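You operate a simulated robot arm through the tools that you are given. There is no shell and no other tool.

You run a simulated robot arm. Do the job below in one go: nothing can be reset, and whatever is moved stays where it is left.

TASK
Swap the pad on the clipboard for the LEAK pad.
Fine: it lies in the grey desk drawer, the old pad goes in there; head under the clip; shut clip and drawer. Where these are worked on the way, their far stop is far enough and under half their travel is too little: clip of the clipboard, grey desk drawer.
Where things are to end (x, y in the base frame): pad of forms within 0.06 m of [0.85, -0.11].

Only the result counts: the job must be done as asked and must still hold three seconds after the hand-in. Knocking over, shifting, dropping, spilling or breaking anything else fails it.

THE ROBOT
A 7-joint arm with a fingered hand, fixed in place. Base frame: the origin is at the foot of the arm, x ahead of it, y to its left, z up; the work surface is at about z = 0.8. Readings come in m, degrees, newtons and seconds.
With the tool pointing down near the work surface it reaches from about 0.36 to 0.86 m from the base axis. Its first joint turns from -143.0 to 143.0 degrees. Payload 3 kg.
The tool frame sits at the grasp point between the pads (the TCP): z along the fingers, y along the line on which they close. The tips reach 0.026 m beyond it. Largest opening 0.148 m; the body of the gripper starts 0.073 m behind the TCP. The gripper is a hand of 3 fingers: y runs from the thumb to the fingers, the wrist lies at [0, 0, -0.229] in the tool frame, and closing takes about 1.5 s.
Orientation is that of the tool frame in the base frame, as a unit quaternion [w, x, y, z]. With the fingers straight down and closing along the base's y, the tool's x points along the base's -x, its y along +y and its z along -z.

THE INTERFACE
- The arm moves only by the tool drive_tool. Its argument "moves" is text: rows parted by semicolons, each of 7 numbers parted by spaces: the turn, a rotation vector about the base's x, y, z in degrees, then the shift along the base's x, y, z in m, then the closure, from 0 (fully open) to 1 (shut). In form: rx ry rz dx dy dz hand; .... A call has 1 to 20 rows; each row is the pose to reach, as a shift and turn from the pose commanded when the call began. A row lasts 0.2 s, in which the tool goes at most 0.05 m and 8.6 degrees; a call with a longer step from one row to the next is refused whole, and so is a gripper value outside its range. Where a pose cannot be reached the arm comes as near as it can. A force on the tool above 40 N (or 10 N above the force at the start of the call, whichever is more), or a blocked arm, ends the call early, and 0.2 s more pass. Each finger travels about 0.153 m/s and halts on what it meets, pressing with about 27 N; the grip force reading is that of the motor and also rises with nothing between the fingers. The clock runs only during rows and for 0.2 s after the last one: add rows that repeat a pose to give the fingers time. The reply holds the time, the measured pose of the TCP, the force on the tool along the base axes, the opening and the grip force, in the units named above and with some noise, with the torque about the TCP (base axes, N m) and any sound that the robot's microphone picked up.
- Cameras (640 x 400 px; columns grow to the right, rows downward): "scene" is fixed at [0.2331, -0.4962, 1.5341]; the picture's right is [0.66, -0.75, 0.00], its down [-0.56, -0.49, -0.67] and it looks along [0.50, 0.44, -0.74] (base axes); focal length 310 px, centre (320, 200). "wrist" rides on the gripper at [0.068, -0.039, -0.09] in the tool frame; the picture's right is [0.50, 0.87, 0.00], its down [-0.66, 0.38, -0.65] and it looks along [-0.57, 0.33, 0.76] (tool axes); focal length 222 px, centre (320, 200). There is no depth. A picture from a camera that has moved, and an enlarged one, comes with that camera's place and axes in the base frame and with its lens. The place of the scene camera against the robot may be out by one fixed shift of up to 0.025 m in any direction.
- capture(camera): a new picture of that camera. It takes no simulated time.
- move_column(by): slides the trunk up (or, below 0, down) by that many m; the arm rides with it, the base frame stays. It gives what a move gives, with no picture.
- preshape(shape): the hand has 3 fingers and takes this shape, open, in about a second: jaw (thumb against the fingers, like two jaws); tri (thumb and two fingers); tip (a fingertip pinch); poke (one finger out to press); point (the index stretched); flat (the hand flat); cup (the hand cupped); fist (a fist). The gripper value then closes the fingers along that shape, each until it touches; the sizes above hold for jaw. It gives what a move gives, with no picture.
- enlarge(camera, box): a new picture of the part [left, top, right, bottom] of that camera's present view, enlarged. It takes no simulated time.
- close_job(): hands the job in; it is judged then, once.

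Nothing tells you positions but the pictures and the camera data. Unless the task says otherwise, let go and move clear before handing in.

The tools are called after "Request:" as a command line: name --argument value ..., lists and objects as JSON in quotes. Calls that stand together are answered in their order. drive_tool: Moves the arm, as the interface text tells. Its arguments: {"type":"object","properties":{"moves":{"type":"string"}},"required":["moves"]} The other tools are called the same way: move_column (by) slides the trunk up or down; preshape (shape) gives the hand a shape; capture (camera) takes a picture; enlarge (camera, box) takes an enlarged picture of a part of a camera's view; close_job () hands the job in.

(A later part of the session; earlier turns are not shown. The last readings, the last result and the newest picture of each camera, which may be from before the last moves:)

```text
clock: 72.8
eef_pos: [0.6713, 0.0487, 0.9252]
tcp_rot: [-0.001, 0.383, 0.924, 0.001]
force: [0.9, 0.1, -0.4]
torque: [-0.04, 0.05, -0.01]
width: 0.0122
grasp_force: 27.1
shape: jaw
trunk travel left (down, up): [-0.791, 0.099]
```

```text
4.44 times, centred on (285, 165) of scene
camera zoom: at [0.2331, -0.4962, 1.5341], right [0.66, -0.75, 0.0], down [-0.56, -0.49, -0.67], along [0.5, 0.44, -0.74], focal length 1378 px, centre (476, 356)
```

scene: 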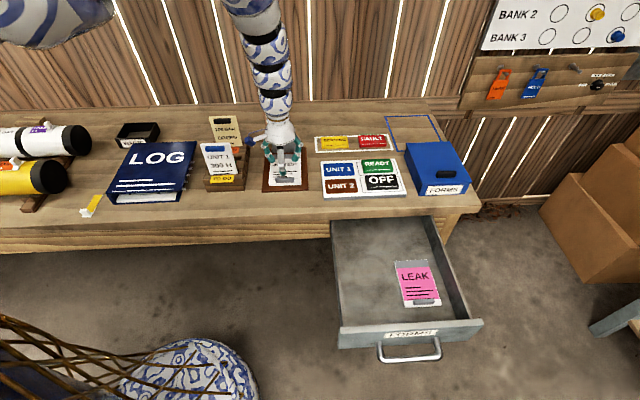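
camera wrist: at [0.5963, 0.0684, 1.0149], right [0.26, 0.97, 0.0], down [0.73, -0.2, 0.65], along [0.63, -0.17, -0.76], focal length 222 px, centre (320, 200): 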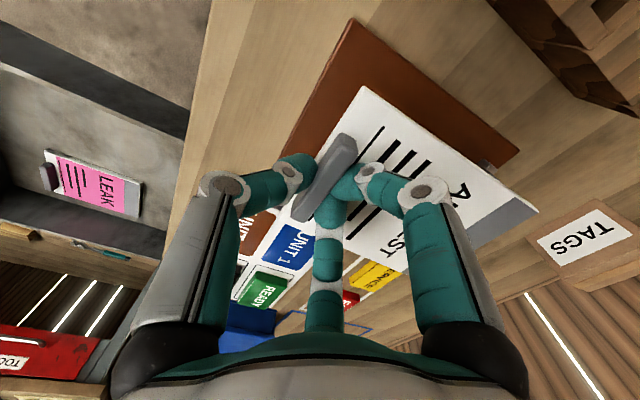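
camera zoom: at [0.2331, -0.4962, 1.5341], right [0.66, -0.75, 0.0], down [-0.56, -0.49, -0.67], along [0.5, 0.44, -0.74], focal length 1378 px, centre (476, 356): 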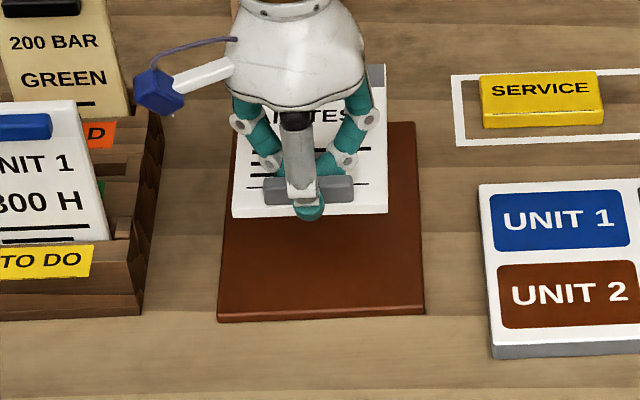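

The pad is held firmly and level. I'll raise the trunk and carry it along a proven high arc over the bench to the left half of the open drawer.

Request:
move_column --by 0.085

Request:
drive_tool --moves "0 0 0 0.025 -0.025 -0.025 1; 0 0 0 0.049 -0.049 -0.05 1; 0 0 0 0.064 -0.074 -0.058 1; 0 0 0 0.079 -0.099 -0.065 1; 0 0 0 0.069 -0.142 -0.065 1; 0 0 0 0.059 -0.186 -0.065 1; 0 0 0 0.049 -0.229 -0.065 1; 0 0 0 0.036 -0.262 -0.065 1; 0 0 0 0.022 -0.296 -0.065 1; 0 0 0 0.009 -0.329 -0.065 1; 0 0 0 -0.011 -0.359 -0.069 1; 0 0 0 -0.031 -0.389 -0.073 1; 0 0 0 -0.051 -0.419 -0.076 1; 0 0 0 -0.071 -0.449 -0.08 1; 0 0 0 -0.071 -0.449 -0.08 1"

Request:
capture --camera "wrist"

Request:
capture --camera "scene"

```text
clock: 74.0
eef_pos: [0.6723, 0.0501, 1.0097]
tcp_rot: [-0.001, 0.383, 0.924, 0.003]
force: [-0.4, 0.1, -1.1]
torque: [-0.01, 0.05, 0.01]
width: 0.012
grasp_force: 27.1
shape: jaw
trunk travel left (down, up): [-0.876, 0.014]
```

```text
clock: 77.2
eef_pos: [0.6087, -0.4035, 0.9252]
tcp_rot: [-0.002, 0.383, 0.924, 0.001]
force: [-0.9, 0.1, -1.0]
torque: [0.0, 0.08, -0.02]
width: 0.0116
grasp_force: 26.9
shape: jaw
out of reach, approached as far as the arm can: row 13, 14, 15
trunk travel left (down, up): [-0.876, 0.014]
```

```text
taken
camera wrist: at [0.5336, -0.3841, 1.0153], right [0.26, 0.97, 0.0], down [0.73, -0.2, 0.65], along [0.63, -0.17, -0.76], focal length 222 px, centre (320, 200)
```

wrist: 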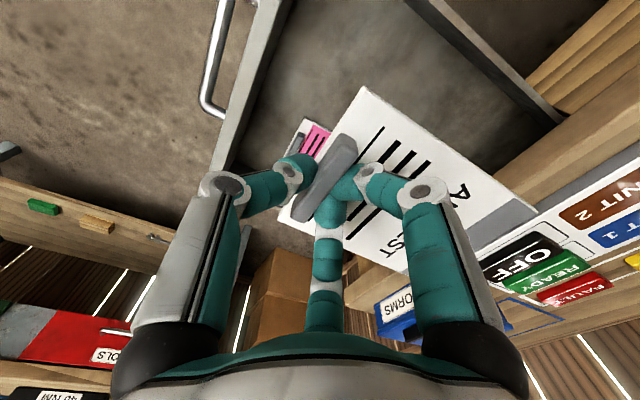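

```text
taken
```

scene: 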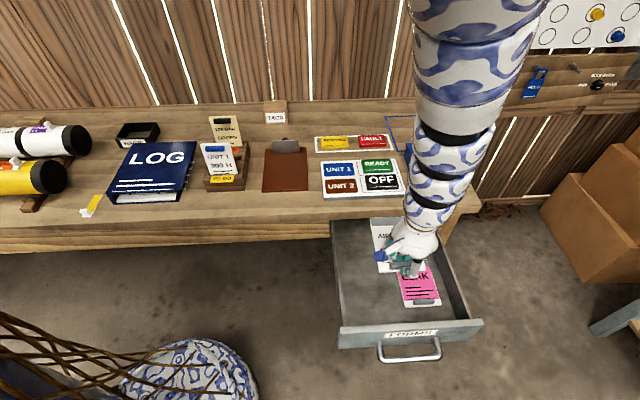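

Request:
drive_tool --moves "0 0 0 -0.004 0.004 -0.03 1; 0 0 0 -0.01 0.01 -0.06 1; 0 0 0 -0.018 0.018 -0.09 1; 0 0 0 -0.027 0.027 -0.115 1; 0 0 0 -0.027 0.027 -0.115 1"

Request:
capture --camera "wrist"

Request:
capture --camera "scene"

```text
clock: 78.4
eef_pos: [0.5808, -0.3758, 0.8107]
tcp_rot: [0.0, 0.383, 0.924, 0.002]
force: [0.7, -0.7, -0.7]
torque: [-0.05, 0.03, 0.02]
width: 0.0118
grasp_force: 27.0
shape: jaw
trunk travel left (down, up): [-0.876, 0.014]
```

```text
taken
camera wrist: at [0.5057, -0.3566, 0.9007], right [0.26, 0.97, 0.0], down [0.73, -0.2, 0.65], along [0.63, -0.17, -0.76], focal length 222 px, centre (320, 200)
```

wrist: 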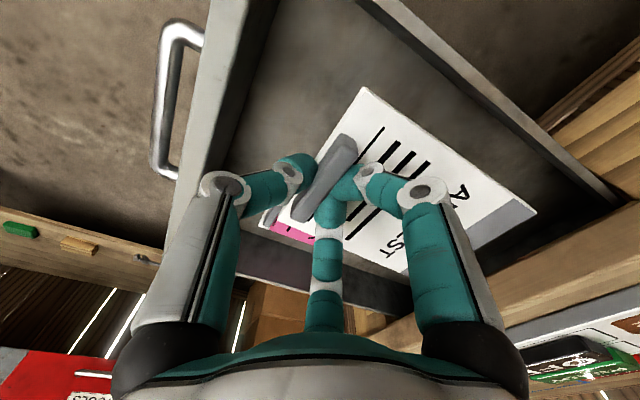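

```text
taken
```

scene: 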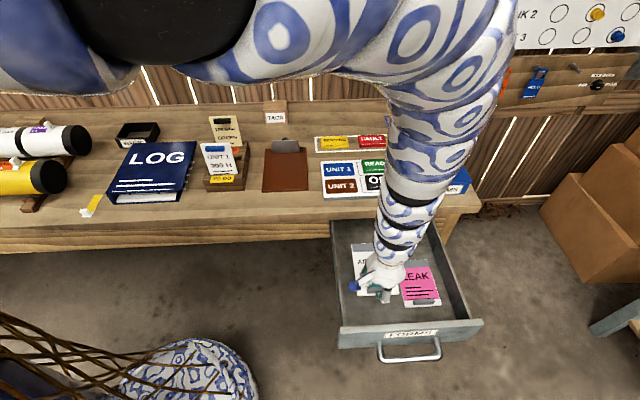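

Request:
drive_tool --moves "0 0 0 0 0 -0.03 1; 0 0 0 0 0 -0.06 1; 0 0 0 0 0 -0.085 1; 0 0 0 0 0 -0.085 1"

Request:
capture --camera "wrist"

Request:
enlarge --camera "scene" --box '[320, 200, 490, 360]'

```text
clock: 79.4
eef_pos: [0.5806, -0.3764, 0.7248]
tcp_rot: [0.0, 0.382, 0.924, 0.002]
force: [0.4, 0.3, -0.9]
torque: [-0.04, 0.03, -0.03]
width: 0.0114
grasp_force: 27.0
shape: jaw
trunk travel left (down, up): [-0.876, 0.014]
```

```text
taken
camera wrist: at [0.5047, -0.3562, 0.8148], right [0.26, 0.97, 0.0], down [0.73, -0.2, 0.65], along [0.63, -0.17, -0.76], focal length 222 px, centre (320, 200)
```

wrist: 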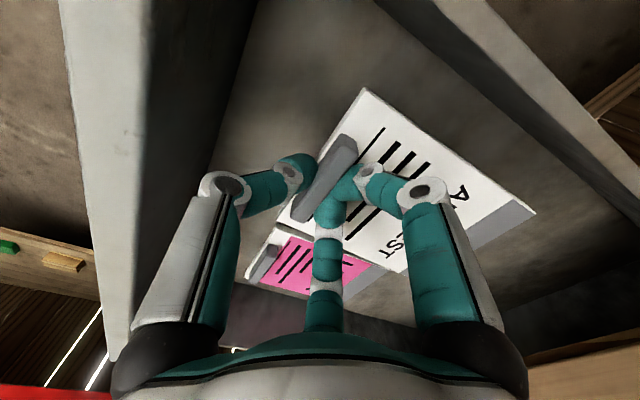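

```text
2.50 times, centred on (405, 280) of scene
camera zoom: at [0.2331, -0.4962, 1.5341], right [0.66, -0.75, 0.0], down [-0.56, -0.49, -0.67], along [0.5, 0.44, -0.74], focal length 775 px, centre (108, 0)
```

zoom: 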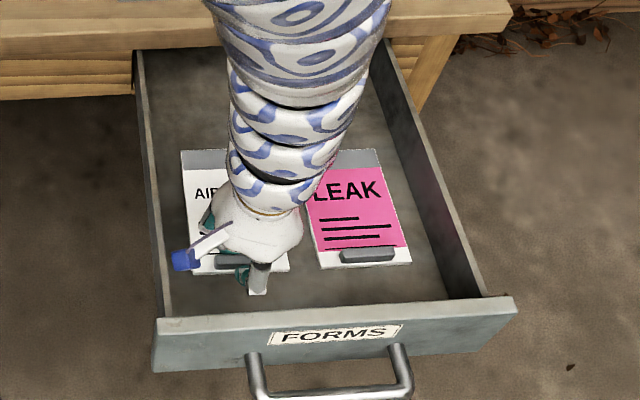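

Request:
drive_tool --moves "0 0 0 0 0 -0.008 1; 0 0 0 0 0 -0.015 1; 0 0 0 0 0 -0.02 1; 0 0 0 0 0 -0.02 1"

```text
clock: 80.4
eef_pos: [0.5796, -0.3758, 0.7041]
tcp_rot: [0.0, 0.383, 0.924, 0.003]
force: [0.9, 0.0, -0.5]
torque: [-0.02, 0.02, -0.01]
width: 0.0115
grasp_force: 27.1
shape: jaw
trunk travel left (down, up): [-0.876, 0.014]
```

Request:
drive_tool --moves "0 0 0 0 0 -0.003 1; 0 0 0 0 0 -0.006 1; 0 0 0 0 0 -0.006 1"

Request:
capture --camera "wrist"

```text
clock: 81.2
eef_pos: [0.5799, -0.3765, 0.6986]
tcp_rot: [0.0, 0.382, 0.924, 0.003]
force: [-0.1, 0.4, 0.0]
torque: [-0.03, 0.01, 0.01]
width: 0.0119
grasp_force: 26.8
shape: jaw
trunk travel left (down, up): [-0.876, 0.014]
```

```text
taken
camera wrist: at [0.5049, -0.3563, 0.7882], right [0.26, 0.97, 0.0], down [0.73, -0.2, 0.65], along [0.63, -0.17, -0.76], focal length 222 px, centre (320, 200)
```

wrist: 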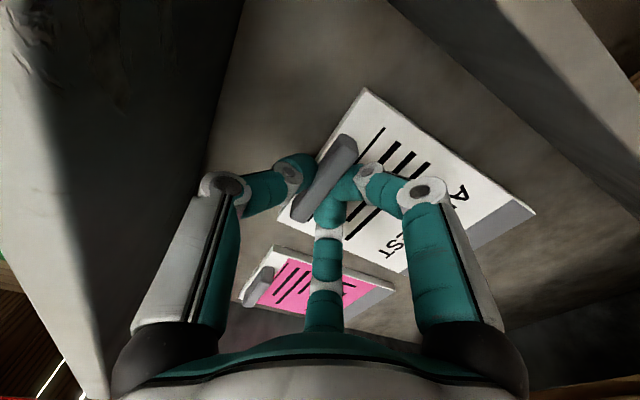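

Request:
drive_tool --moves "0 0 0 0.003 -0.003 0 1; 0 0 0 0.0055 -0.0055 -0.003 1; 0 0 0 0.0055 -0.0055 -0.006 1; 0 0 0 0.0055 -0.0055 -0.009 1; 0 0 0 0.0055 -0.0055 -0.009 1"

Request:
enlarge --camera "wrist" --box '[230, 70, 560, 320]'

```text
clock: 82.4
eef_pos: [0.5871, -0.3813, 0.69]
tcp_rot: [0.001, 0.381, 0.924, 0.002]
force: [1.5, -2.3, 17.7]
torque: [-0.11, 0.04, 0.03]
width: 0.0121
grasp_force: 26.8
shape: jaw
trunk travel left (down, up): [-0.876, 0.014]
```

```text
1.60 times, centred on (395, 195) of wrist
camera zoom: at [0.5109, -0.3611, 0.7807], right [0.26, 0.97, 0.0], down [0.73, -0.2, 0.66], along [0.63, -0.17, -0.76], focal length 355 px, centre (200, 208)
```

zoom: 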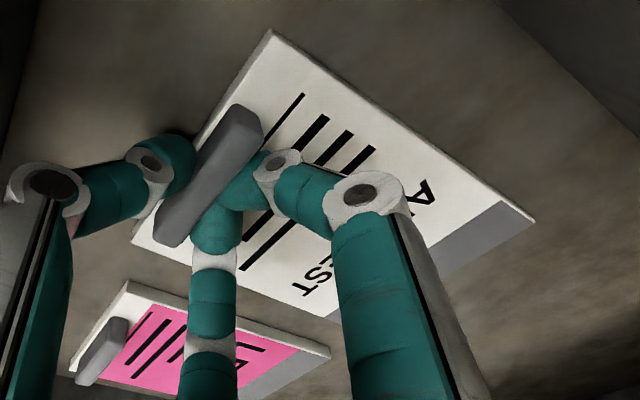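

The pad has touched the drawer floor at TCP z of about 0.691. I'll ease up 1 mm, open the hand, and lift away straight up.

Request:
drive_tool --moves "0 0 0 0 0 0.0015 1; 0 0 0 0 0 0.0015 0.9; 0 0 0 0 0 0.002 0.8; 0 0 0 0 0 0.003 0.7; 0 0 0 0 0 0.003 0.66; 0 0 0 0 0 0.01 0.66; 0 0 0 0 0 0.03 0.66; 0 0 0 0 0 0.06 0.66; 0 0 0 0 0 0.09 0.66; 0 0 0 0 0 0.12 0.66; 0 0 0 0 0 0.12 0.66"

Request:
capture --camera "wrist"

Request:
capture --camera "scene"

```text
clock: 84.8
eef_pos: [0.5877, -0.3807, 0.8084]
tcp_rot: [0.0, 0.383, 0.924, 0.001]
force: [0.4, 0.2, -0.6]
torque: [-0.03, 0.01, 0.0]
width: 0.0504
grasp_force: 0.1
shape: jaw
trunk travel left (down, up): [-0.876, 0.014]
```

```text
taken
camera wrist: at [0.5122, -0.3608, 0.8986], right [0.26, 0.97, 0.0], down [0.73, -0.2, 0.65], along [0.63, -0.17, -0.76], focal length 222 px, centre (320, 200)
```

wrist: 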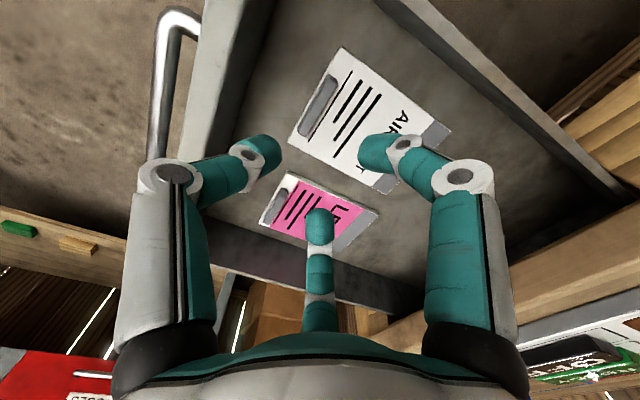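

```text
taken
```

scene: 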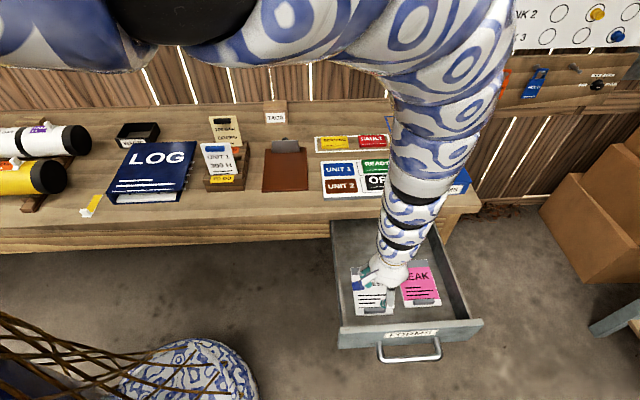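

The old pad lies in the left half of the drawer. I'll enlarge to measure the LEAK tab relative to the old one, whose position I know.

Request:
enlarge --camera "wrist" --box '[240, 40, 460, 260]'

Request:
enlarge --camera "scene" --box '[330, 240, 470, 360]'

```text
1.82 times, centred on (350, 150) of wrist
camera zoom: at [0.5122, -0.3608, 0.8986], right [0.26, 0.97, 0.0], down [0.73, -0.2, 0.65], along [0.63, -0.17, -0.76], focal length 404 px, centre (266, 291)
```

zoom: 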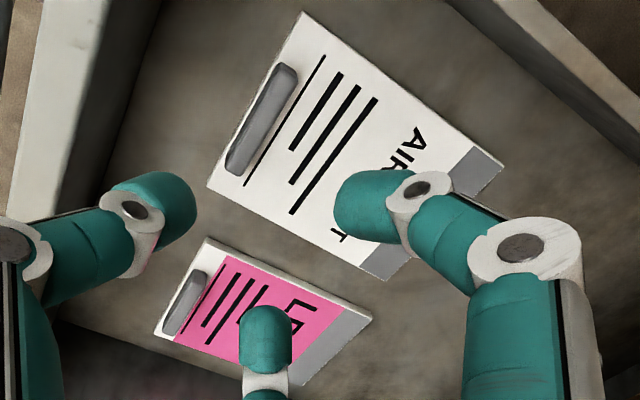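

```text
3.33 times, centred on (400, 300) of scene
camera zoom: at [0.2331, -0.4962, 1.5341], right [0.66, -0.75, 0.0], down [-0.56, -0.49, -0.67], along [0.5, 0.44, -0.74], focal length 1033 px, centre (53, -133)
```

zoom: 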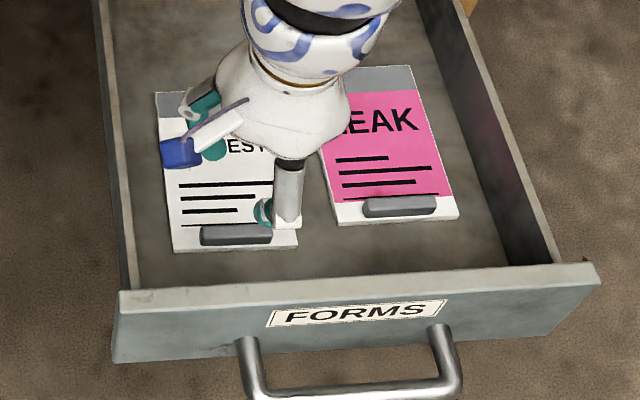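

Both pads lie square at 45 degrees, and the LEAK tab is near (0.697, -0.467). That is close to the outer reach, so I'll move out and up a bit, then lower the trunk.

Request:
drive_tool --moves "0 0 0 0.012 -0.012 0.03 0.6; 0 0 0 0.024 -0.024 0.06 0.6; 0 0 0 0.036 -0.036 0.09 0.6; 0 0 0 0.05 -0.045 0.12 0.6; 0 0 0 0.06 -0.05 0.14 0.6; 0 0 0 0.06 -0.05 0.14 0.6"

```text
clock: 86.2
eef_pos: [0.6455, -0.4323, 0.9492]
tcp_rot: [0.0, 0.383, 0.924, 0.003]
force: [-1.1, 0.1, -0.5]
torque: [-0.01, 0.02, 0.02]
width: 0.0592
grasp_force: 0.0
shape: jaw
trunk travel left (down, up): [-0.876, 0.014]
```

Request:
drive_tool --moves "0 0 0 0.017 -0.012 0.01 0.6; 0 0 0 0.034 -0.024 0.02 0.6; 0 0 0 0.0515 -0.035 0.03 0.6; 0 0 0 0.0515 -0.035 0.03 0.6"

Request:
capture --camera "wrist"

Request:
capture --camera "scene"

```text
clock: 87.2
eef_pos: [0.6992, -0.4663, 0.9782]
tcp_rot: [-0.001, 0.383, 0.924, 0.002]
force: [0.7, -0.1, -0.5]
torque: [0.02, 0.0, 0.0]
width: 0.059
grasp_force: 0.1
shape: jaw
trunk travel left (down, up): [-0.876, 0.014]
```

```text
taken
camera wrist: at [0.623, -0.4465, 1.0688], right [0.26, 0.97, 0.0], down [0.73, -0.2, 0.65], along [0.63, -0.17, -0.76], focal length 222 px, centre (320, 200)
```

wrist: 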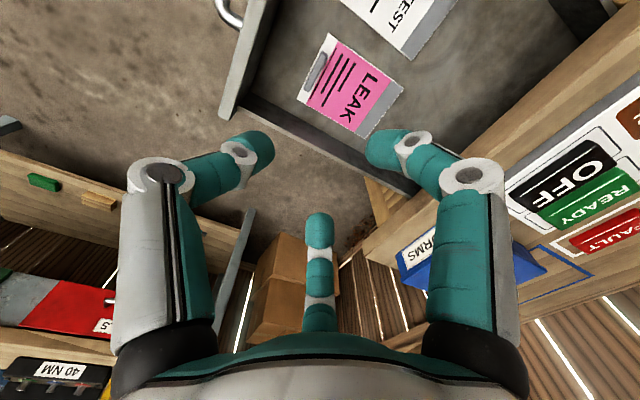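

```text
taken
```

scene: 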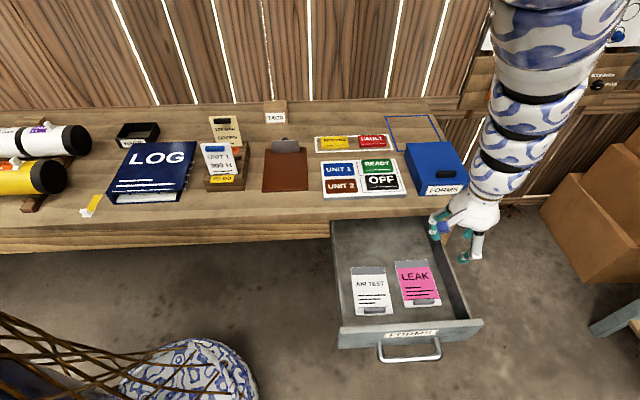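

Request:
enlarge --camera "wrist" --box '[280, 20, 440, 150]'

```text
3.08 times, centred on (360, 85) of wrist
camera zoom: at [0.623, -0.4465, 1.0688], right [0.26, 0.97, 0.0], down [0.73, -0.2, 0.65], along [0.63, -0.17, -0.76], focal length 684 px, centre (197, 554)
```

zoom: 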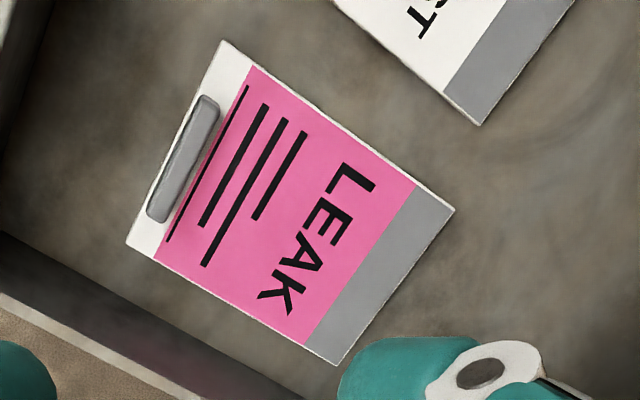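

The LEAK tab is at about (0.695, -0.472). I'll lower the trunk 0.2 m to bring the hand down over it.

Request:
move_column --by -0.2

Request:
drive_tool --moves "0 0 0 -0.004 -0.0055 0 0.6; 0 0 0 -0.004 -0.0055 -0.015 0.62; 0 0 0 -0.004 -0.0055 -0.03 0.64; 0 0 0 -0.004 -0.0055 -0.03 0.64"

Request:
capture --camera "wrist"

Request:
capture --camera "scene"

```text
clock: 89.3
eef_pos: [0.6984, -0.4671, 0.7781]
tcp_rot: [0.0, 0.382, 0.924, 0.002]
force: [-0.4, 0.8, 0.2]
torque: [-0.01, -0.01, 0.01]
width: 0.0589
grasp_force: 0.0
shape: jaw
trunk travel left (down, up): [-0.676, 0.214]
```

```text
clock: 90.3
eef_pos: [0.6941, -0.4727, 0.7481]
tcp_rot: [0.0, 0.382, 0.924, 0.002]
force: [-0.5, -0.4, -0.2]
torque: [0.02, -0.04, 0.0]
width: 0.0536
grasp_force: 0.0
shape: jaw
trunk travel left (down, up): [-0.676, 0.214]
```

```text
taken
camera wrist: at [0.6194, -0.4529, 0.8378], right [0.26, 0.97, 0.0], down [0.73, -0.2, 0.65], along [0.63, -0.17, -0.76], focal length 222 px, centre (320, 200)
```

wrist: 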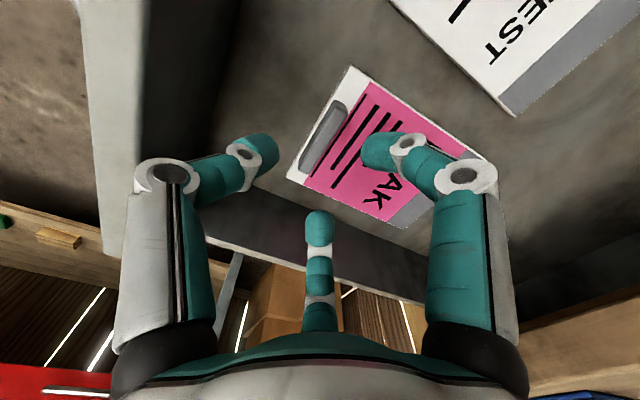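

```text
taken
```

scene: 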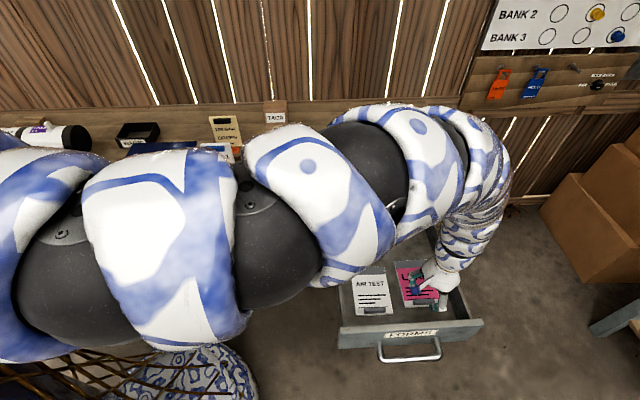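

Request:
drive_tool --moves "0 0 0 -0.001 0.003 -0.015 0.66; 0 0 0 -0.001 0.003 -0.03 0.66; 0 0 0 -0.001 0.003 -0.042 0.66; 0 0 0 -0.001 0.003 -0.05 0.66; 0 0 0 -0.001 0.003 -0.05 0.66"

Request:
capture --camera "wrist"

Request:
enlarge --camera "scene" --box '[330, 240, 490, 360]'

```text
clock: 91.5
eef_pos: [0.6936, -0.4693, 0.6995]
tcp_rot: [0.0, 0.382, 0.924, 0.002]
force: [-0.5, -0.5, 0.0]
torque: [-0.01, 0.02, -0.03]
width: 0.051
grasp_force: 0.1
shape: jaw
trunk travel left (down, up): [-0.676, 0.214]
```

```text
taken
camera wrist: at [0.6182, -0.4495, 0.7891], right [0.26, 0.97, 0.0], down [0.73, -0.2, 0.65], along [0.63, -0.17, -0.76], focal length 222 px, centre (320, 200)
```

wrist: 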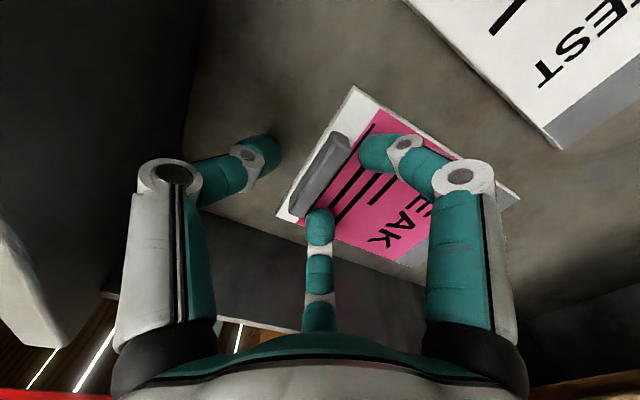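

```text
3.33 times, centred on (410, 300) of scene
camera zoom: at [0.2331, -0.4962, 1.5341], right [0.66, -0.75, 0.0], down [-0.56, -0.49, -0.67], along [0.5, 0.44, -0.74], focal length 1033 px, centre (20, -133)
```

zoom: 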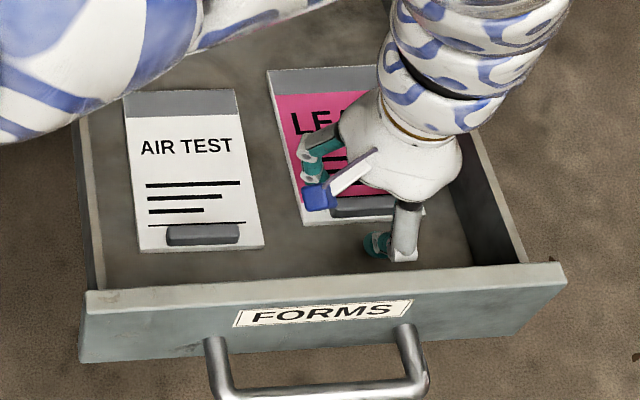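

Request:
drive_tool --moves "0 0 0 -0.001 -0.002 -0.004 0.68; 0 0 0 -0.0012 -0.0025 -0.0065 0.7; 0 0 0 -0.0012 -0.0025 -0.0065 0.8; 0 0 0 -0.0012 -0.0025 -0.0065 0.9; 0 0 0 -0.0012 -0.0025 -0.0065 1; 0 0 0 -0.0012 -0.0025 -0.0065 1; 0 0 0 -0.0012 -0.0025 -0.0065 1; 0 0 0 -0.0012 -0.0025 -0.0065 1"

Request:
capture --camera "wrist"

```text
clock: 93.3
eef_pos: [0.6926, -0.4709, 0.6922]
tcp_rot: [-0.001, 0.383, 0.924, 0.003]
force: [0.6, 0.5, -0.4]
torque: [-0.01, 0.02, 0.03]
width: 0.0163
grasp_force: 26.7
shape: jaw
trunk travel left (down, up): [-0.676, 0.214]
```

```text
taken
camera wrist: at [0.6166, -0.4518, 0.782], right [0.26, 0.97, 0.0], down [0.73, -0.2, 0.65], along [0.63, -0.17, -0.76], focal length 222 px, centre (320, 200)
```

wrist: 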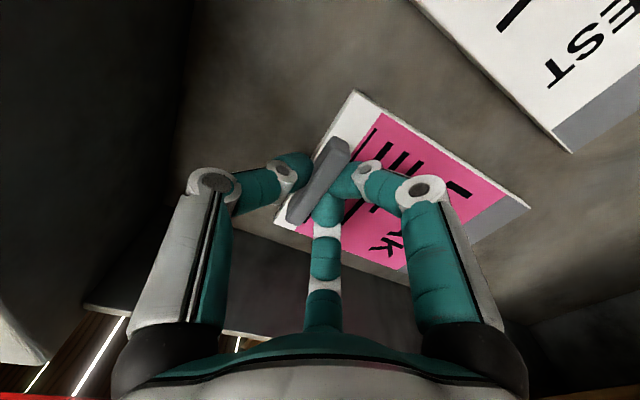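

The LEAK tab is gripped (16 mm). I'll lift it slowly out of the drawer and check how it hangs.

Request:
drive_tool --moves "0 0 0 0 0 0.006 1; 0 0 0 0 0 0.02 1; 0 0 0 0 0 0.05 1; 0 0 0 0 0 0.08 1; 0 0 0 0 0 0.11 1; 0 0 0 0 0 0.14 1; 0 0 0 0 0 0.14 1"

Request:
capture --camera "wrist"

Request:
capture --camera "scene"

```text
clock: 94.9
eef_pos: [0.6915, -0.4716, 0.8335]
tcp_rot: [0.0, 0.383, 0.924, 0.002]
force: [0.3, -0.3, -0.7]
torque: [-0.01, 0.03, 0.01]
width: 0.016
grasp_force: 26.7
shape: jaw
trunk travel left (down, up): [-0.676, 0.214]
```

```text
taken
camera wrist: at [0.6156, -0.4522, 0.9231], right [0.26, 0.97, 0.01], down [0.73, -0.2, 0.65], along [0.63, -0.17, -0.76], focal length 222 px, centre (320, 200)
```

wrist: 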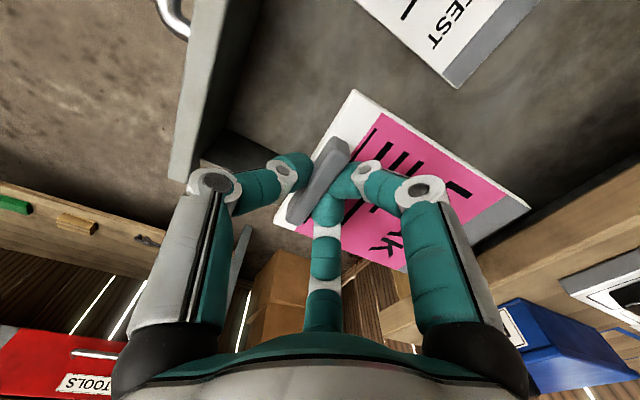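

```text
taken
```

scene: 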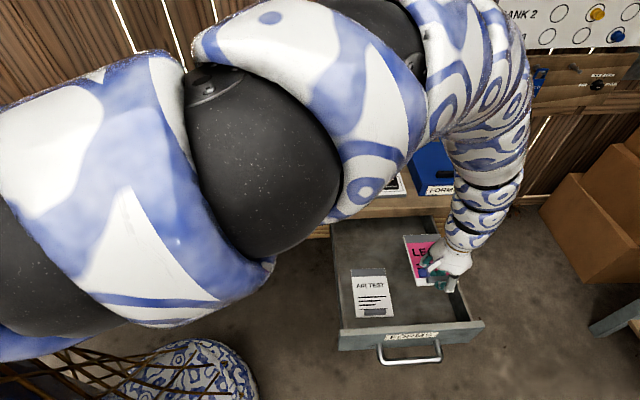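

The pad hangs level. I'll raise the trunk and carry it back along the same safe arc toward the clipboard.

Request:
move_column --by 0.2

Request:
drive_tool --moves "0 0 0 0.0015 0.0316 -0.0235 1; 0 0 0 0.0025 0.0716 -0.0435 1; 0 0 0 0.0045 0.1116 -0.0585 1; 0 0 0 0.0065 0.1516 -0.0685 1; 0 0 0 0.0085 0.1916 -0.0785 1; 0 0 0 0.0165 0.2366 -0.0835 1; 0 0 0 0.0285 0.2816 -0.0835 1; 0 0 0 0.0395 0.3266 -0.0835 1; 0 0 0 0.0505 0.3716 -0.0835 1; 0 0 0 0.0585 0.4166 -0.0835 1; 0 0 0 0.0435 0.4516 -0.0785 1; 0 0 0 0.0235 0.4816 -0.0685 1; 0 0 0 0.0085 0.5016 -0.0635 1; 0 0 0 0.0085 0.5016 -0.0635 1"

Request:
capture --camera "wrist"

Request:
capture --camera "scene"

```text
clock: 97.1
eef_pos: [0.6906, -0.4727, 1.0322]
tcp_rot: [-0.001, 0.383, 0.924, 0.002]
force: [0.2, 0.2, -0.9]
torque: [-0.02, 0.0, 0.04]
width: 0.0159
grasp_force: 26.8
shape: jaw
trunk travel left (down, up): [-0.876, 0.014]
```

```text
clock: 100.1
eef_pos: [0.7023, 0.0311, 0.9721]
tcp_rot: [-0.001, 0.383, 0.924, 0.002]
force: [0.4, -0.2, -1.1]
torque: [-0.04, 0.02, 0.02]
width: 0.0156
grasp_force: 27.1
shape: jaw
trunk travel left (down, up): [-0.876, 0.014]
```

```text
taken
camera wrist: at [0.6268, 0.0511, 1.0611], right [0.26, 0.97, 0.0], down [0.73, -0.2, 0.65], along [0.63, -0.17, -0.76], focal length 222 px, centre (320, 200)
```

wrist: 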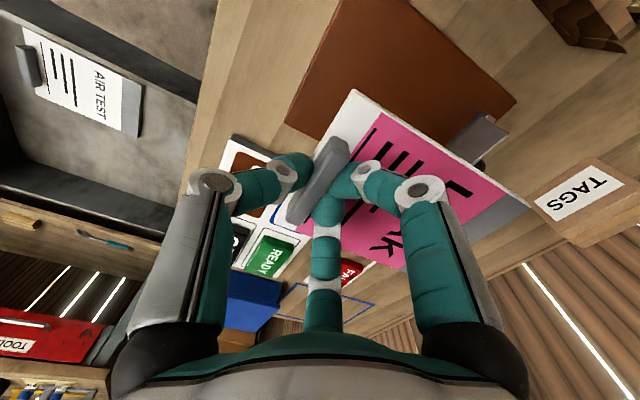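

```text
taken
```

scene: 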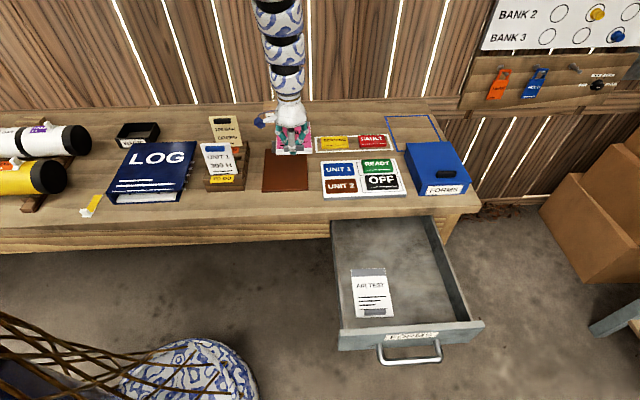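

The LEAK pad sits in the hand almost exactly as the old one did, about 5 mm further out. I'll move it over the clipboard, keeping its head just in front of the open clip.

Request:
drive_tool --moves "0 0 0 -0.012 0.009 -0.015 1; 0 0 0 -0.024 0.017 -0.035 1; 0 0 0 -0.03 0.022 -0.055 1; 0 0 0 -0.03 0.022 -0.07 1; 0 0 0 -0.03 0.022 -0.07 1"

Request:
capture --camera "wrist"

Request:
enlarge --camera "scene" --box '[240, 110, 330, 210]'

```text
clock: 101.3
eef_pos: [0.6715, 0.0525, 0.8987]
tcp_rot: [0.0, 0.383, 0.924, 0.002]
force: [0.3, 0.6, -0.9]
torque: [-0.04, 0.03, 0.0]
width: 0.0159
grasp_force: 27.3
shape: jaw
trunk travel left (down, up): [-0.876, 0.014]
```

```text
taken
camera wrist: at [0.5959, 0.0731, 0.9892], right [0.26, 0.97, 0.0], down [0.73, -0.2, 0.65], along [0.63, -0.17, -0.76], focal length 222 px, centre (320, 200)
```

wrist: 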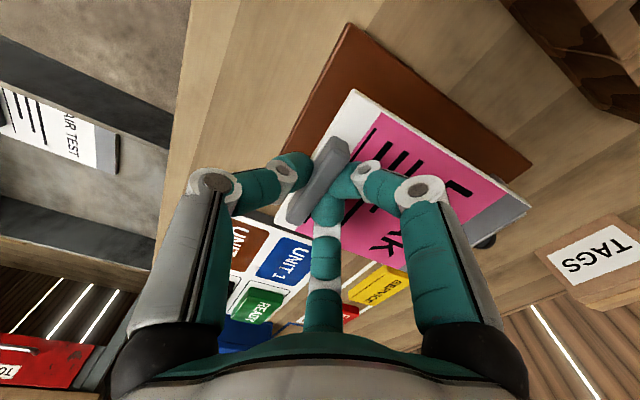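

```text
4.00 times, centred on (285, 160) of scene
camera zoom: at [0.2331, -0.4962, 1.5341], right [0.66, -0.75, 0.0], down [-0.56, -0.49, -0.67], along [0.5, 0.44, -0.74], focal length 1240 px, centre (460, 360)
```

zoom: 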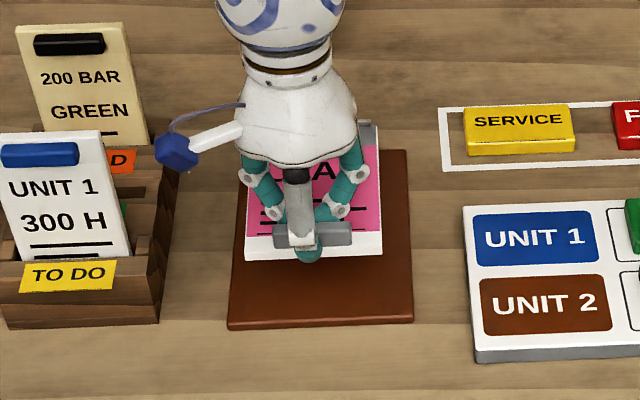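

Request:
drive_tool --moves "0 0 0 0 0 -0.02 1; 0 0 0 0 0 -0.038 1; 0 0 0 0 0 -0.047 1; 0 0 0 0 0 -0.047 1"

Request:
capture --camera "wrist"

Request:
enlarge --camera "wrist" --box '[340, 60, 560, 280]'

Request:
enlarge --camera "scene" --box '[250, 130, 320, 210]'

```text
clock: 102.3
eef_pos: [0.6702, 0.0522, 0.8518]
tcp_rot: [0.0, 0.382, 0.924, 0.002]
force: [-0.5, 0.4, -0.4]
torque: [-0.03, 0.03, -0.01]
width: 0.0156
grasp_force: 27.4
shape: jaw
trunk travel left (down, up): [-0.876, 0.014]
```

```text
taken
camera wrist: at [0.5945, 0.0719, 0.9425], right [0.26, 0.97, 0.0], down [0.73, -0.2, 0.65], along [0.63, -0.17, -0.76], focal length 222 px, centre (320, 200)
```

wrist: 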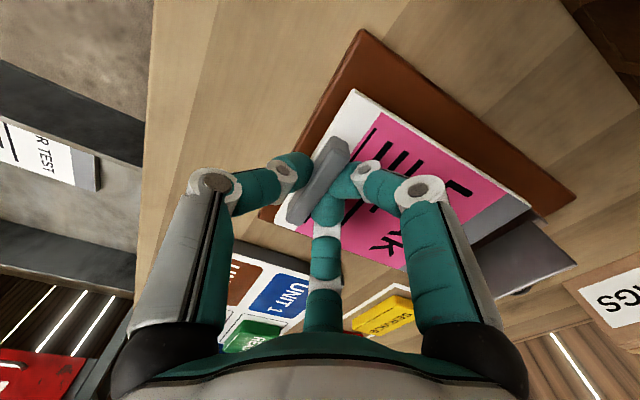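

```text
1.82 times, centred on (450, 170) of wrist
camera zoom: at [0.5945, 0.0719, 0.9425], right [0.26, 0.97, 0.0], down [0.73, -0.2, 0.65], along [0.63, -0.17, -0.76], focal length 404 px, centre (84, 254)
```

zoom: 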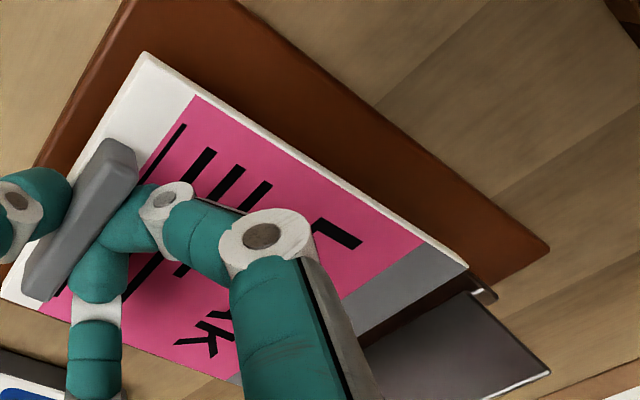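

```text
5.00 times, centred on (285, 170) of scene
camera zoom: at [0.2331, -0.4962, 1.5341], right [0.66, -0.75, 0.0], down [-0.56, -0.49, -0.67], along [0.5, 0.44, -0.74], focal length 1550 px, centre (495, 350)
```

zoom: 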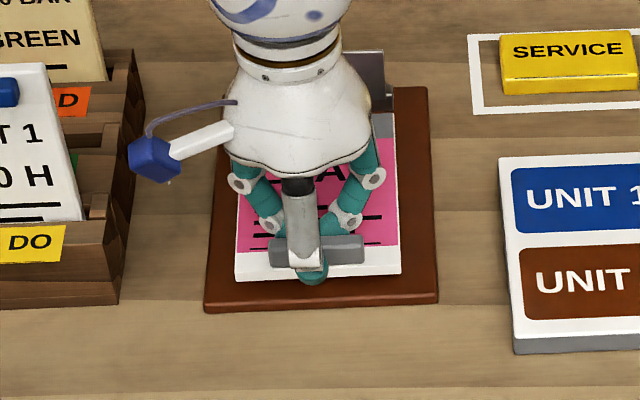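

The pad is lined up just above the clipboard. I'll slide it about 11 mm in under the clip position and 3 mm to the right, then set it down.

Request:
drive_tool --moves "0 0 0 0.005 0.003 -0.001 1; 0 0 0 0.0098 0.0058 -0.002 1; 0 0 0 0.0098 0.0058 -0.005 1; 0 0 0 0.0098 0.0058 -0.008 1; 0 0 0 0.0098 0.0058 -0.008 1"

Request:
enlarge --camera "wrist" --box '[340, 60, 560, 280]'

Request:
enlarge --camera "scene" --box '[250, 130, 320, 210]'

```text
clock: 103.5
eef_pos: [0.6801, 0.0577, 0.844]
tcp_rot: [-0.001, 0.383, 0.924, 0.003]
force: [0.0, -1.3, -1.2]
torque: [-0.01, 0.03, 0.01]
width: 0.0155
grasp_force: 26.9
shape: jaw
trunk travel left (down, up): [-0.876, 0.014]
```

```text
1.82 times, centred on (450, 170) of wrist
camera zoom: at [0.604, 0.0778, 0.9343], right [0.26, 0.97, 0.0], down [0.73, -0.2, 0.65], along [0.63, -0.17, -0.76], focal length 404 px, centre (84, 254)
```

zoom: 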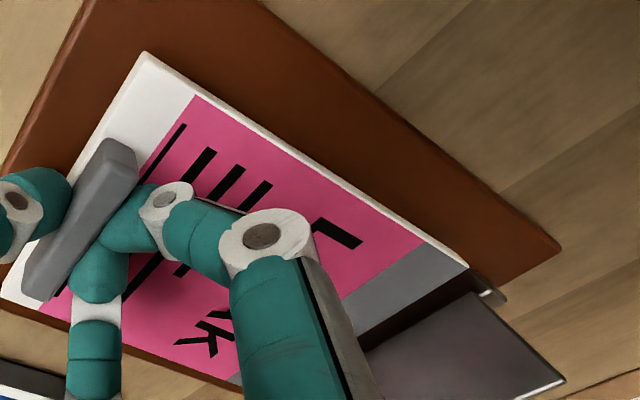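

```text
5.00 times, centred on (285, 170) of scene
camera zoom: at [0.2331, -0.4962, 1.5341], right [0.66, -0.75, 0.0], down [-0.56, -0.49, -0.67], along [0.5, 0.44, -0.74], focal length 1550 px, centre (495, 350)
```

zoom: 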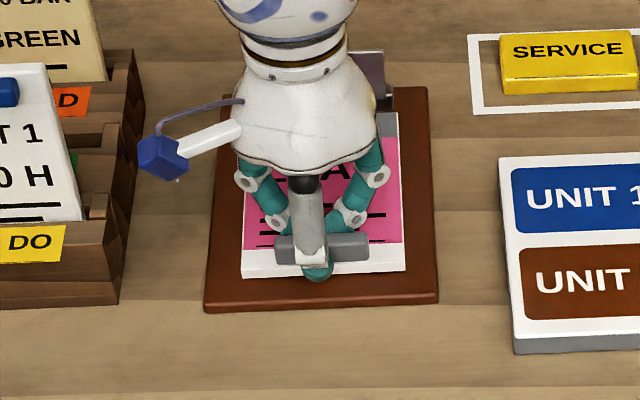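

The pad now sits where the old one did, within about 2 mm. I'll lower until contact and then release.

Request:
drive_tool --moves "0 0 0 0 0 -0.0015 1; 0 0 0 0 0 -0.0025 1; 0 0 0 0 0 -0.0025 1"

```text
clock: 104.3
eef_pos: [0.6798, 0.0584, 0.842]
tcp_rot: [-0.001, 0.383, 0.924, 0.002]
force: [0.5, 0.9, 3.3]
torque: [-0.07, 0.05, -0.02]
width: 0.0154
grasp_force: 27.4
shape: jaw
trunk travel left (down, up): [-0.876, 0.014]
```

Request:
drive_tool --moves "0 0 0 0 0 0 0.92; 0 0 0 0 0 0.0005 0.85; 0 0 0 0 0 0.001 0.75; 0 0 0 0 0 0.001 0.66; 0 0 0 0 0 0.001 0.66; 0 0 0 0 0 0.01 0.66; 0 0 0 0 0 0.03 0.66; 0 0 0 0 0 0.06 0.66; 0 0 0 0 0 0.08 0.66; 0 0 0 0 0 0.08 0.66"

Request:
capture --camera "wrist"

Request:
enlarge --camera "scene" --box '[240, 120, 330, 210]'

```text
clock: 106.5
eef_pos: [0.6802, 0.0574, 0.9227]
tcp_rot: [-0.001, 0.382, 0.924, 0.002]
force: [0.1, 0.4, 0.1]
torque: [-0.01, -0.01, 0.0]
width: 0.0502
grasp_force: 0.1
shape: jaw
trunk travel left (down, up): [-0.876, 0.014]
```

```text
taken
camera wrist: at [0.6039, 0.0772, 1.0123], right [0.26, 0.97, 0.0], down [0.73, -0.2, 0.65], along [0.63, -0.17, -0.76], focal length 222 px, centre (320, 200)
```

wrist: 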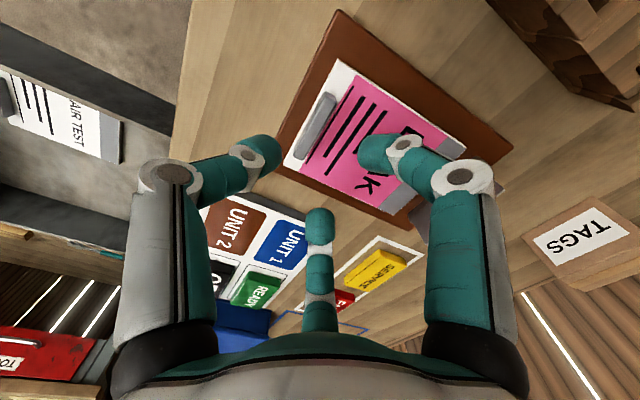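

```text
4.44 times, centred on (285, 165) of scene
camera zoom: at [0.2331, -0.4962, 1.5341], right [0.66, -0.75, 0.0], down [-0.56, -0.49, -0.67], along [0.5, 0.44, -0.74], focal length 1378 px, centre (476, 356)
```

zoom: 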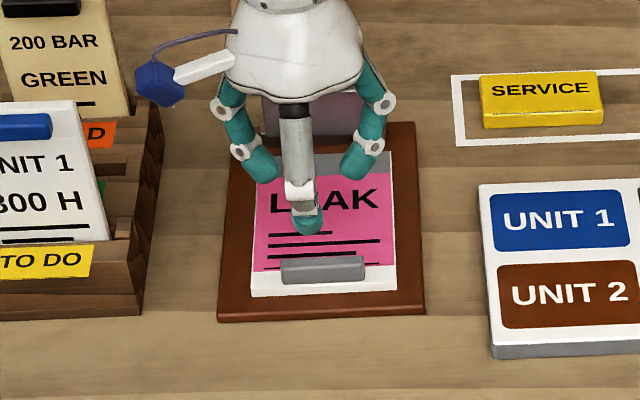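

The LEAK pad lies flat on the clipboard with its head at the open clip. Next I'll measure the upright clip plate so I can swing it shut.

Request:
enlarge --camera "wrist" --box '[380, 130, 520, 250]'

Request:
enlarge --camera "scene" --box '[260, 130, 310, 175]'

```text
3.33 times, centred on (450, 190) of wrist
camera zoom: at [0.6039, 0.0772, 1.0123], right [0.26, 0.97, 0.0], down [0.73, -0.2, 0.65], along [0.63, -0.17, -0.76], focal length 740 px, centre (-113, 233)
```

zoom: 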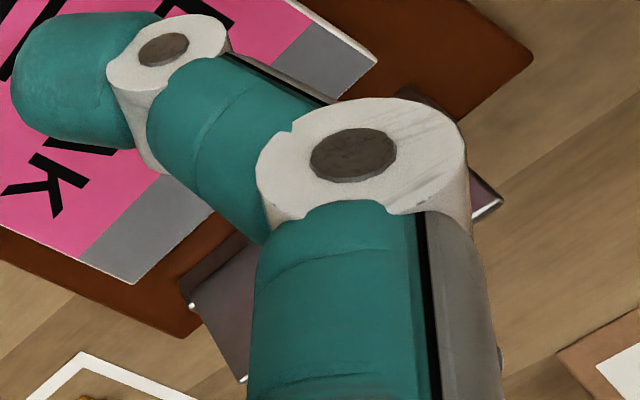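

```text
8.89 times, centred on (285, 152) of scene
camera zoom: at [0.2331, -0.4962, 1.5341], right [0.66, -0.75, 0.0], down [-0.56, -0.49, -0.67], along [0.5, 0.44, -0.74], focal length 2756 px, centre (631, 622)
```

zoom: 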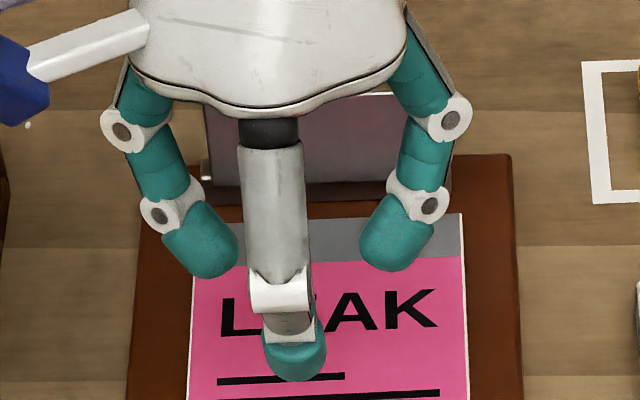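

The plate's top edge is near (0.801, 0.180, 0.85), leaning back past vertical. I'll move above it, lowering the trunk in stages for reach.

Request:
drive_tool --moves "0 0 0 0.01 0.01 0.035 0.65; 0 0 0 0.03 0.03 0.055 0.65; 0 0 0 0.05 0.052 0.077 0.65; 0 0 0 0.07 0.073 0.09 0.65; 0 0 0 0.09 0.095 0.1 0.65; 0 0 0 0.09 0.095 0.1 0.65"

Request:
move_column --by -0.1

Request:
capture --camera "wrist"

Request:
enlarge --camera "scene" --box '[240, 100, 330, 200]'

```text
clock: 107.9
eef_pos: [0.77, 0.1541, 1.0234]
tcp_rot: [0.0, 0.383, 0.924, 0.003]
force: [0.6, -1.0, 0.5]
torque: [0.02, 0.0, 0.01]
width: 0.0515
grasp_force: 0.0
shape: jaw
trunk travel left (down, up): [-0.876, 0.014]
```

```text
clock: 109.2
eef_pos: [0.7698, 0.1528, 0.9224]
tcp_rot: [0.0, 0.382, 0.924, 0.002]
force: [0.1, 0.5, -0.6]
torque: [0.0, -0.05, -0.02]
width: 0.0514
grasp_force: 0.0
shape: jaw
trunk travel left (down, up): [-0.776, 0.114]
```

```text
taken
camera wrist: at [0.6938, 0.1736, 1.0131], right [0.26, 0.97, 0.0], down [0.73, -0.2, 0.65], along [0.63, -0.17, -0.76], focal length 222 px, centre (320, 200)
```

wrist: 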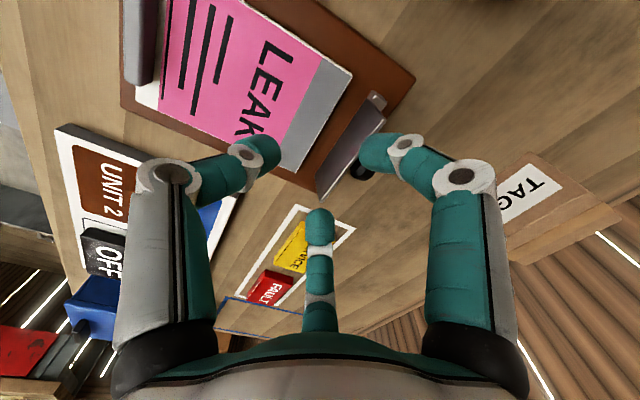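

```text
4.00 times, centred on (285, 150) of scene
camera zoom: at [0.2331, -0.4962, 1.5341], right [0.66, -0.75, 0.0], down [-0.56, -0.49, -0.67], along [0.5, 0.44, -0.74], focal length 1240 px, centre (460, 400)
```

zoom: 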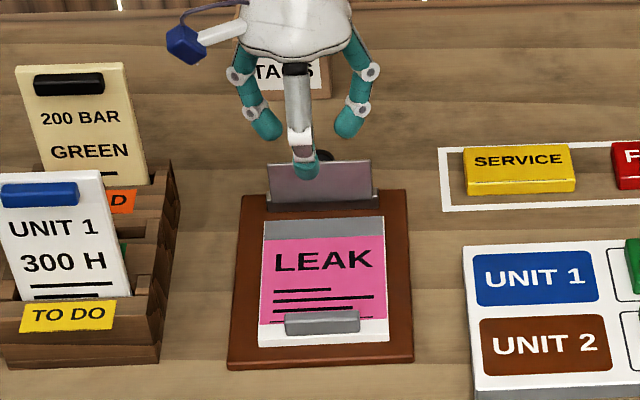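

Request:
enlarge --camera "wrist" --box '[270, 70, 420, 220]'

Request:
enlarge --camera "scene" --box '[262, 130, 308, 165]'

```text
2.67 times, centred on (345, 145) of wrist
camera zoom: at [0.6938, 0.1736, 1.0131], right [0.26, 0.97, 0.0], down [0.73, -0.2, 0.65], along [0.63, -0.17, -0.76], focal length 592 px, centre (253, 347)
```

zoom: 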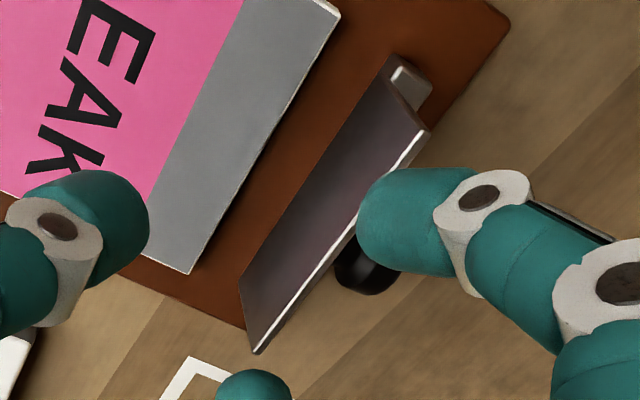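

```text
11.43 times, centred on (285, 148) of scene
camera zoom: at [0.2331, -0.4962, 1.5341], right [0.66, -0.75, 0.0], down [-0.56, -0.49, -0.67], along [0.5, 0.44, -0.74], focal length 3543 px, centre (720, 800)
```

zoom: 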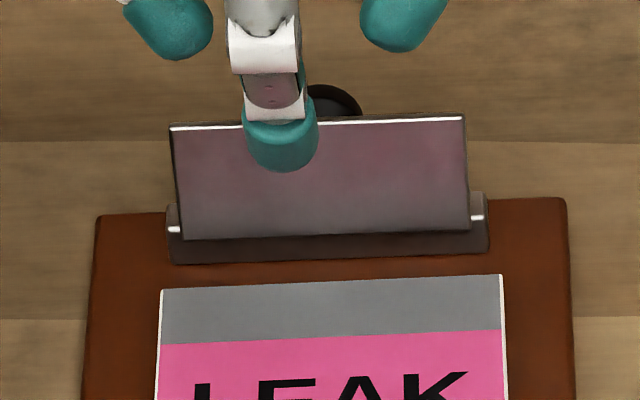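

Request:
drive_tool --moves "0 0 0 0.009 0.008 0.015 0.65; 0 0 0 0.018 0.017 0.03 0.65; 0 0 0 0.027 0.025 0.045 0.65; 0 0 0 0.027 0.025 0.045 0.65"

Request:
move_column --by -0.07

Request:
capture --camera "wrist"

Request:
enlarge --camera "scene" --box '[255, 115, 315, 165]'

```text
clock: 110.2
eef_pos: [0.7968, 0.1783, 0.9679]
tcp_rot: [0.0, 0.383, 0.924, 0.003]
force: [0.6, 0.3, -0.1]
torque: [0.02, 0.01, -0.01]
width: 0.0518
grasp_force: 0.0
shape: jaw
trunk travel left (down, up): [-0.776, 0.114]
```

```text
clock: 111.3
eef_pos: [0.796, 0.1787, 0.8983]
tcp_rot: [0.0, 0.383, 0.924, 0.002]
force: [-0.9, 0.1, -0.4]
torque: [-0.03, 0.01, -0.02]
width: 0.0513
grasp_force: 0.0
shape: jaw
trunk travel left (down, up): [-0.706, 0.184]
```

```text
taken
camera wrist: at [0.7203, 0.1979, 0.9881], right [0.26, 0.97, 0.0], down [0.73, -0.2, 0.65], along [0.63, -0.17, -0.76], focal length 222 px, centre (320, 200)
```

wrist: 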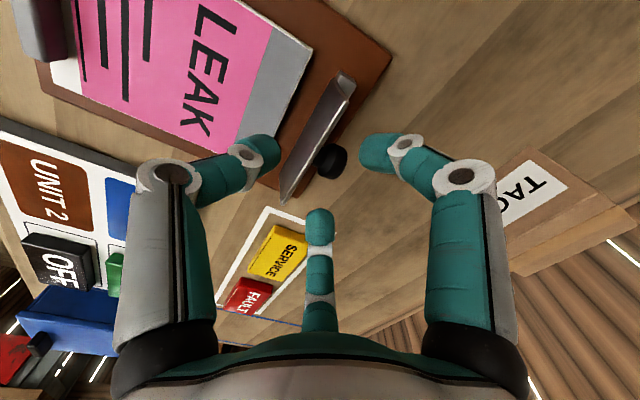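

```text
8.00 times, centred on (285, 140) of scene
camera zoom: at [0.2331, -0.4962, 1.5341], right [0.66, -0.75, 0.0], down [-0.56, -0.49, -0.67], along [0.5, 0.44, -0.74], focal length 2480 px, centre (600, 680)
```

zoom: 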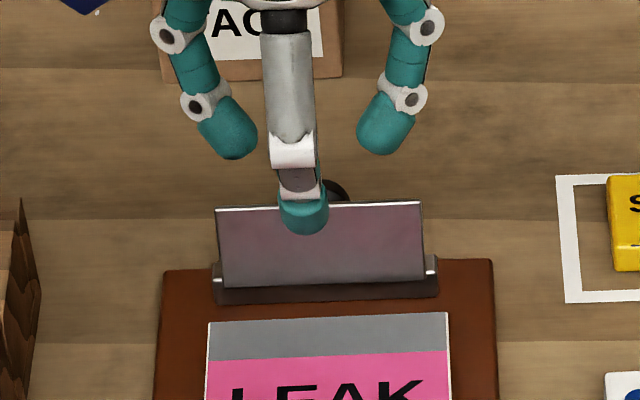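

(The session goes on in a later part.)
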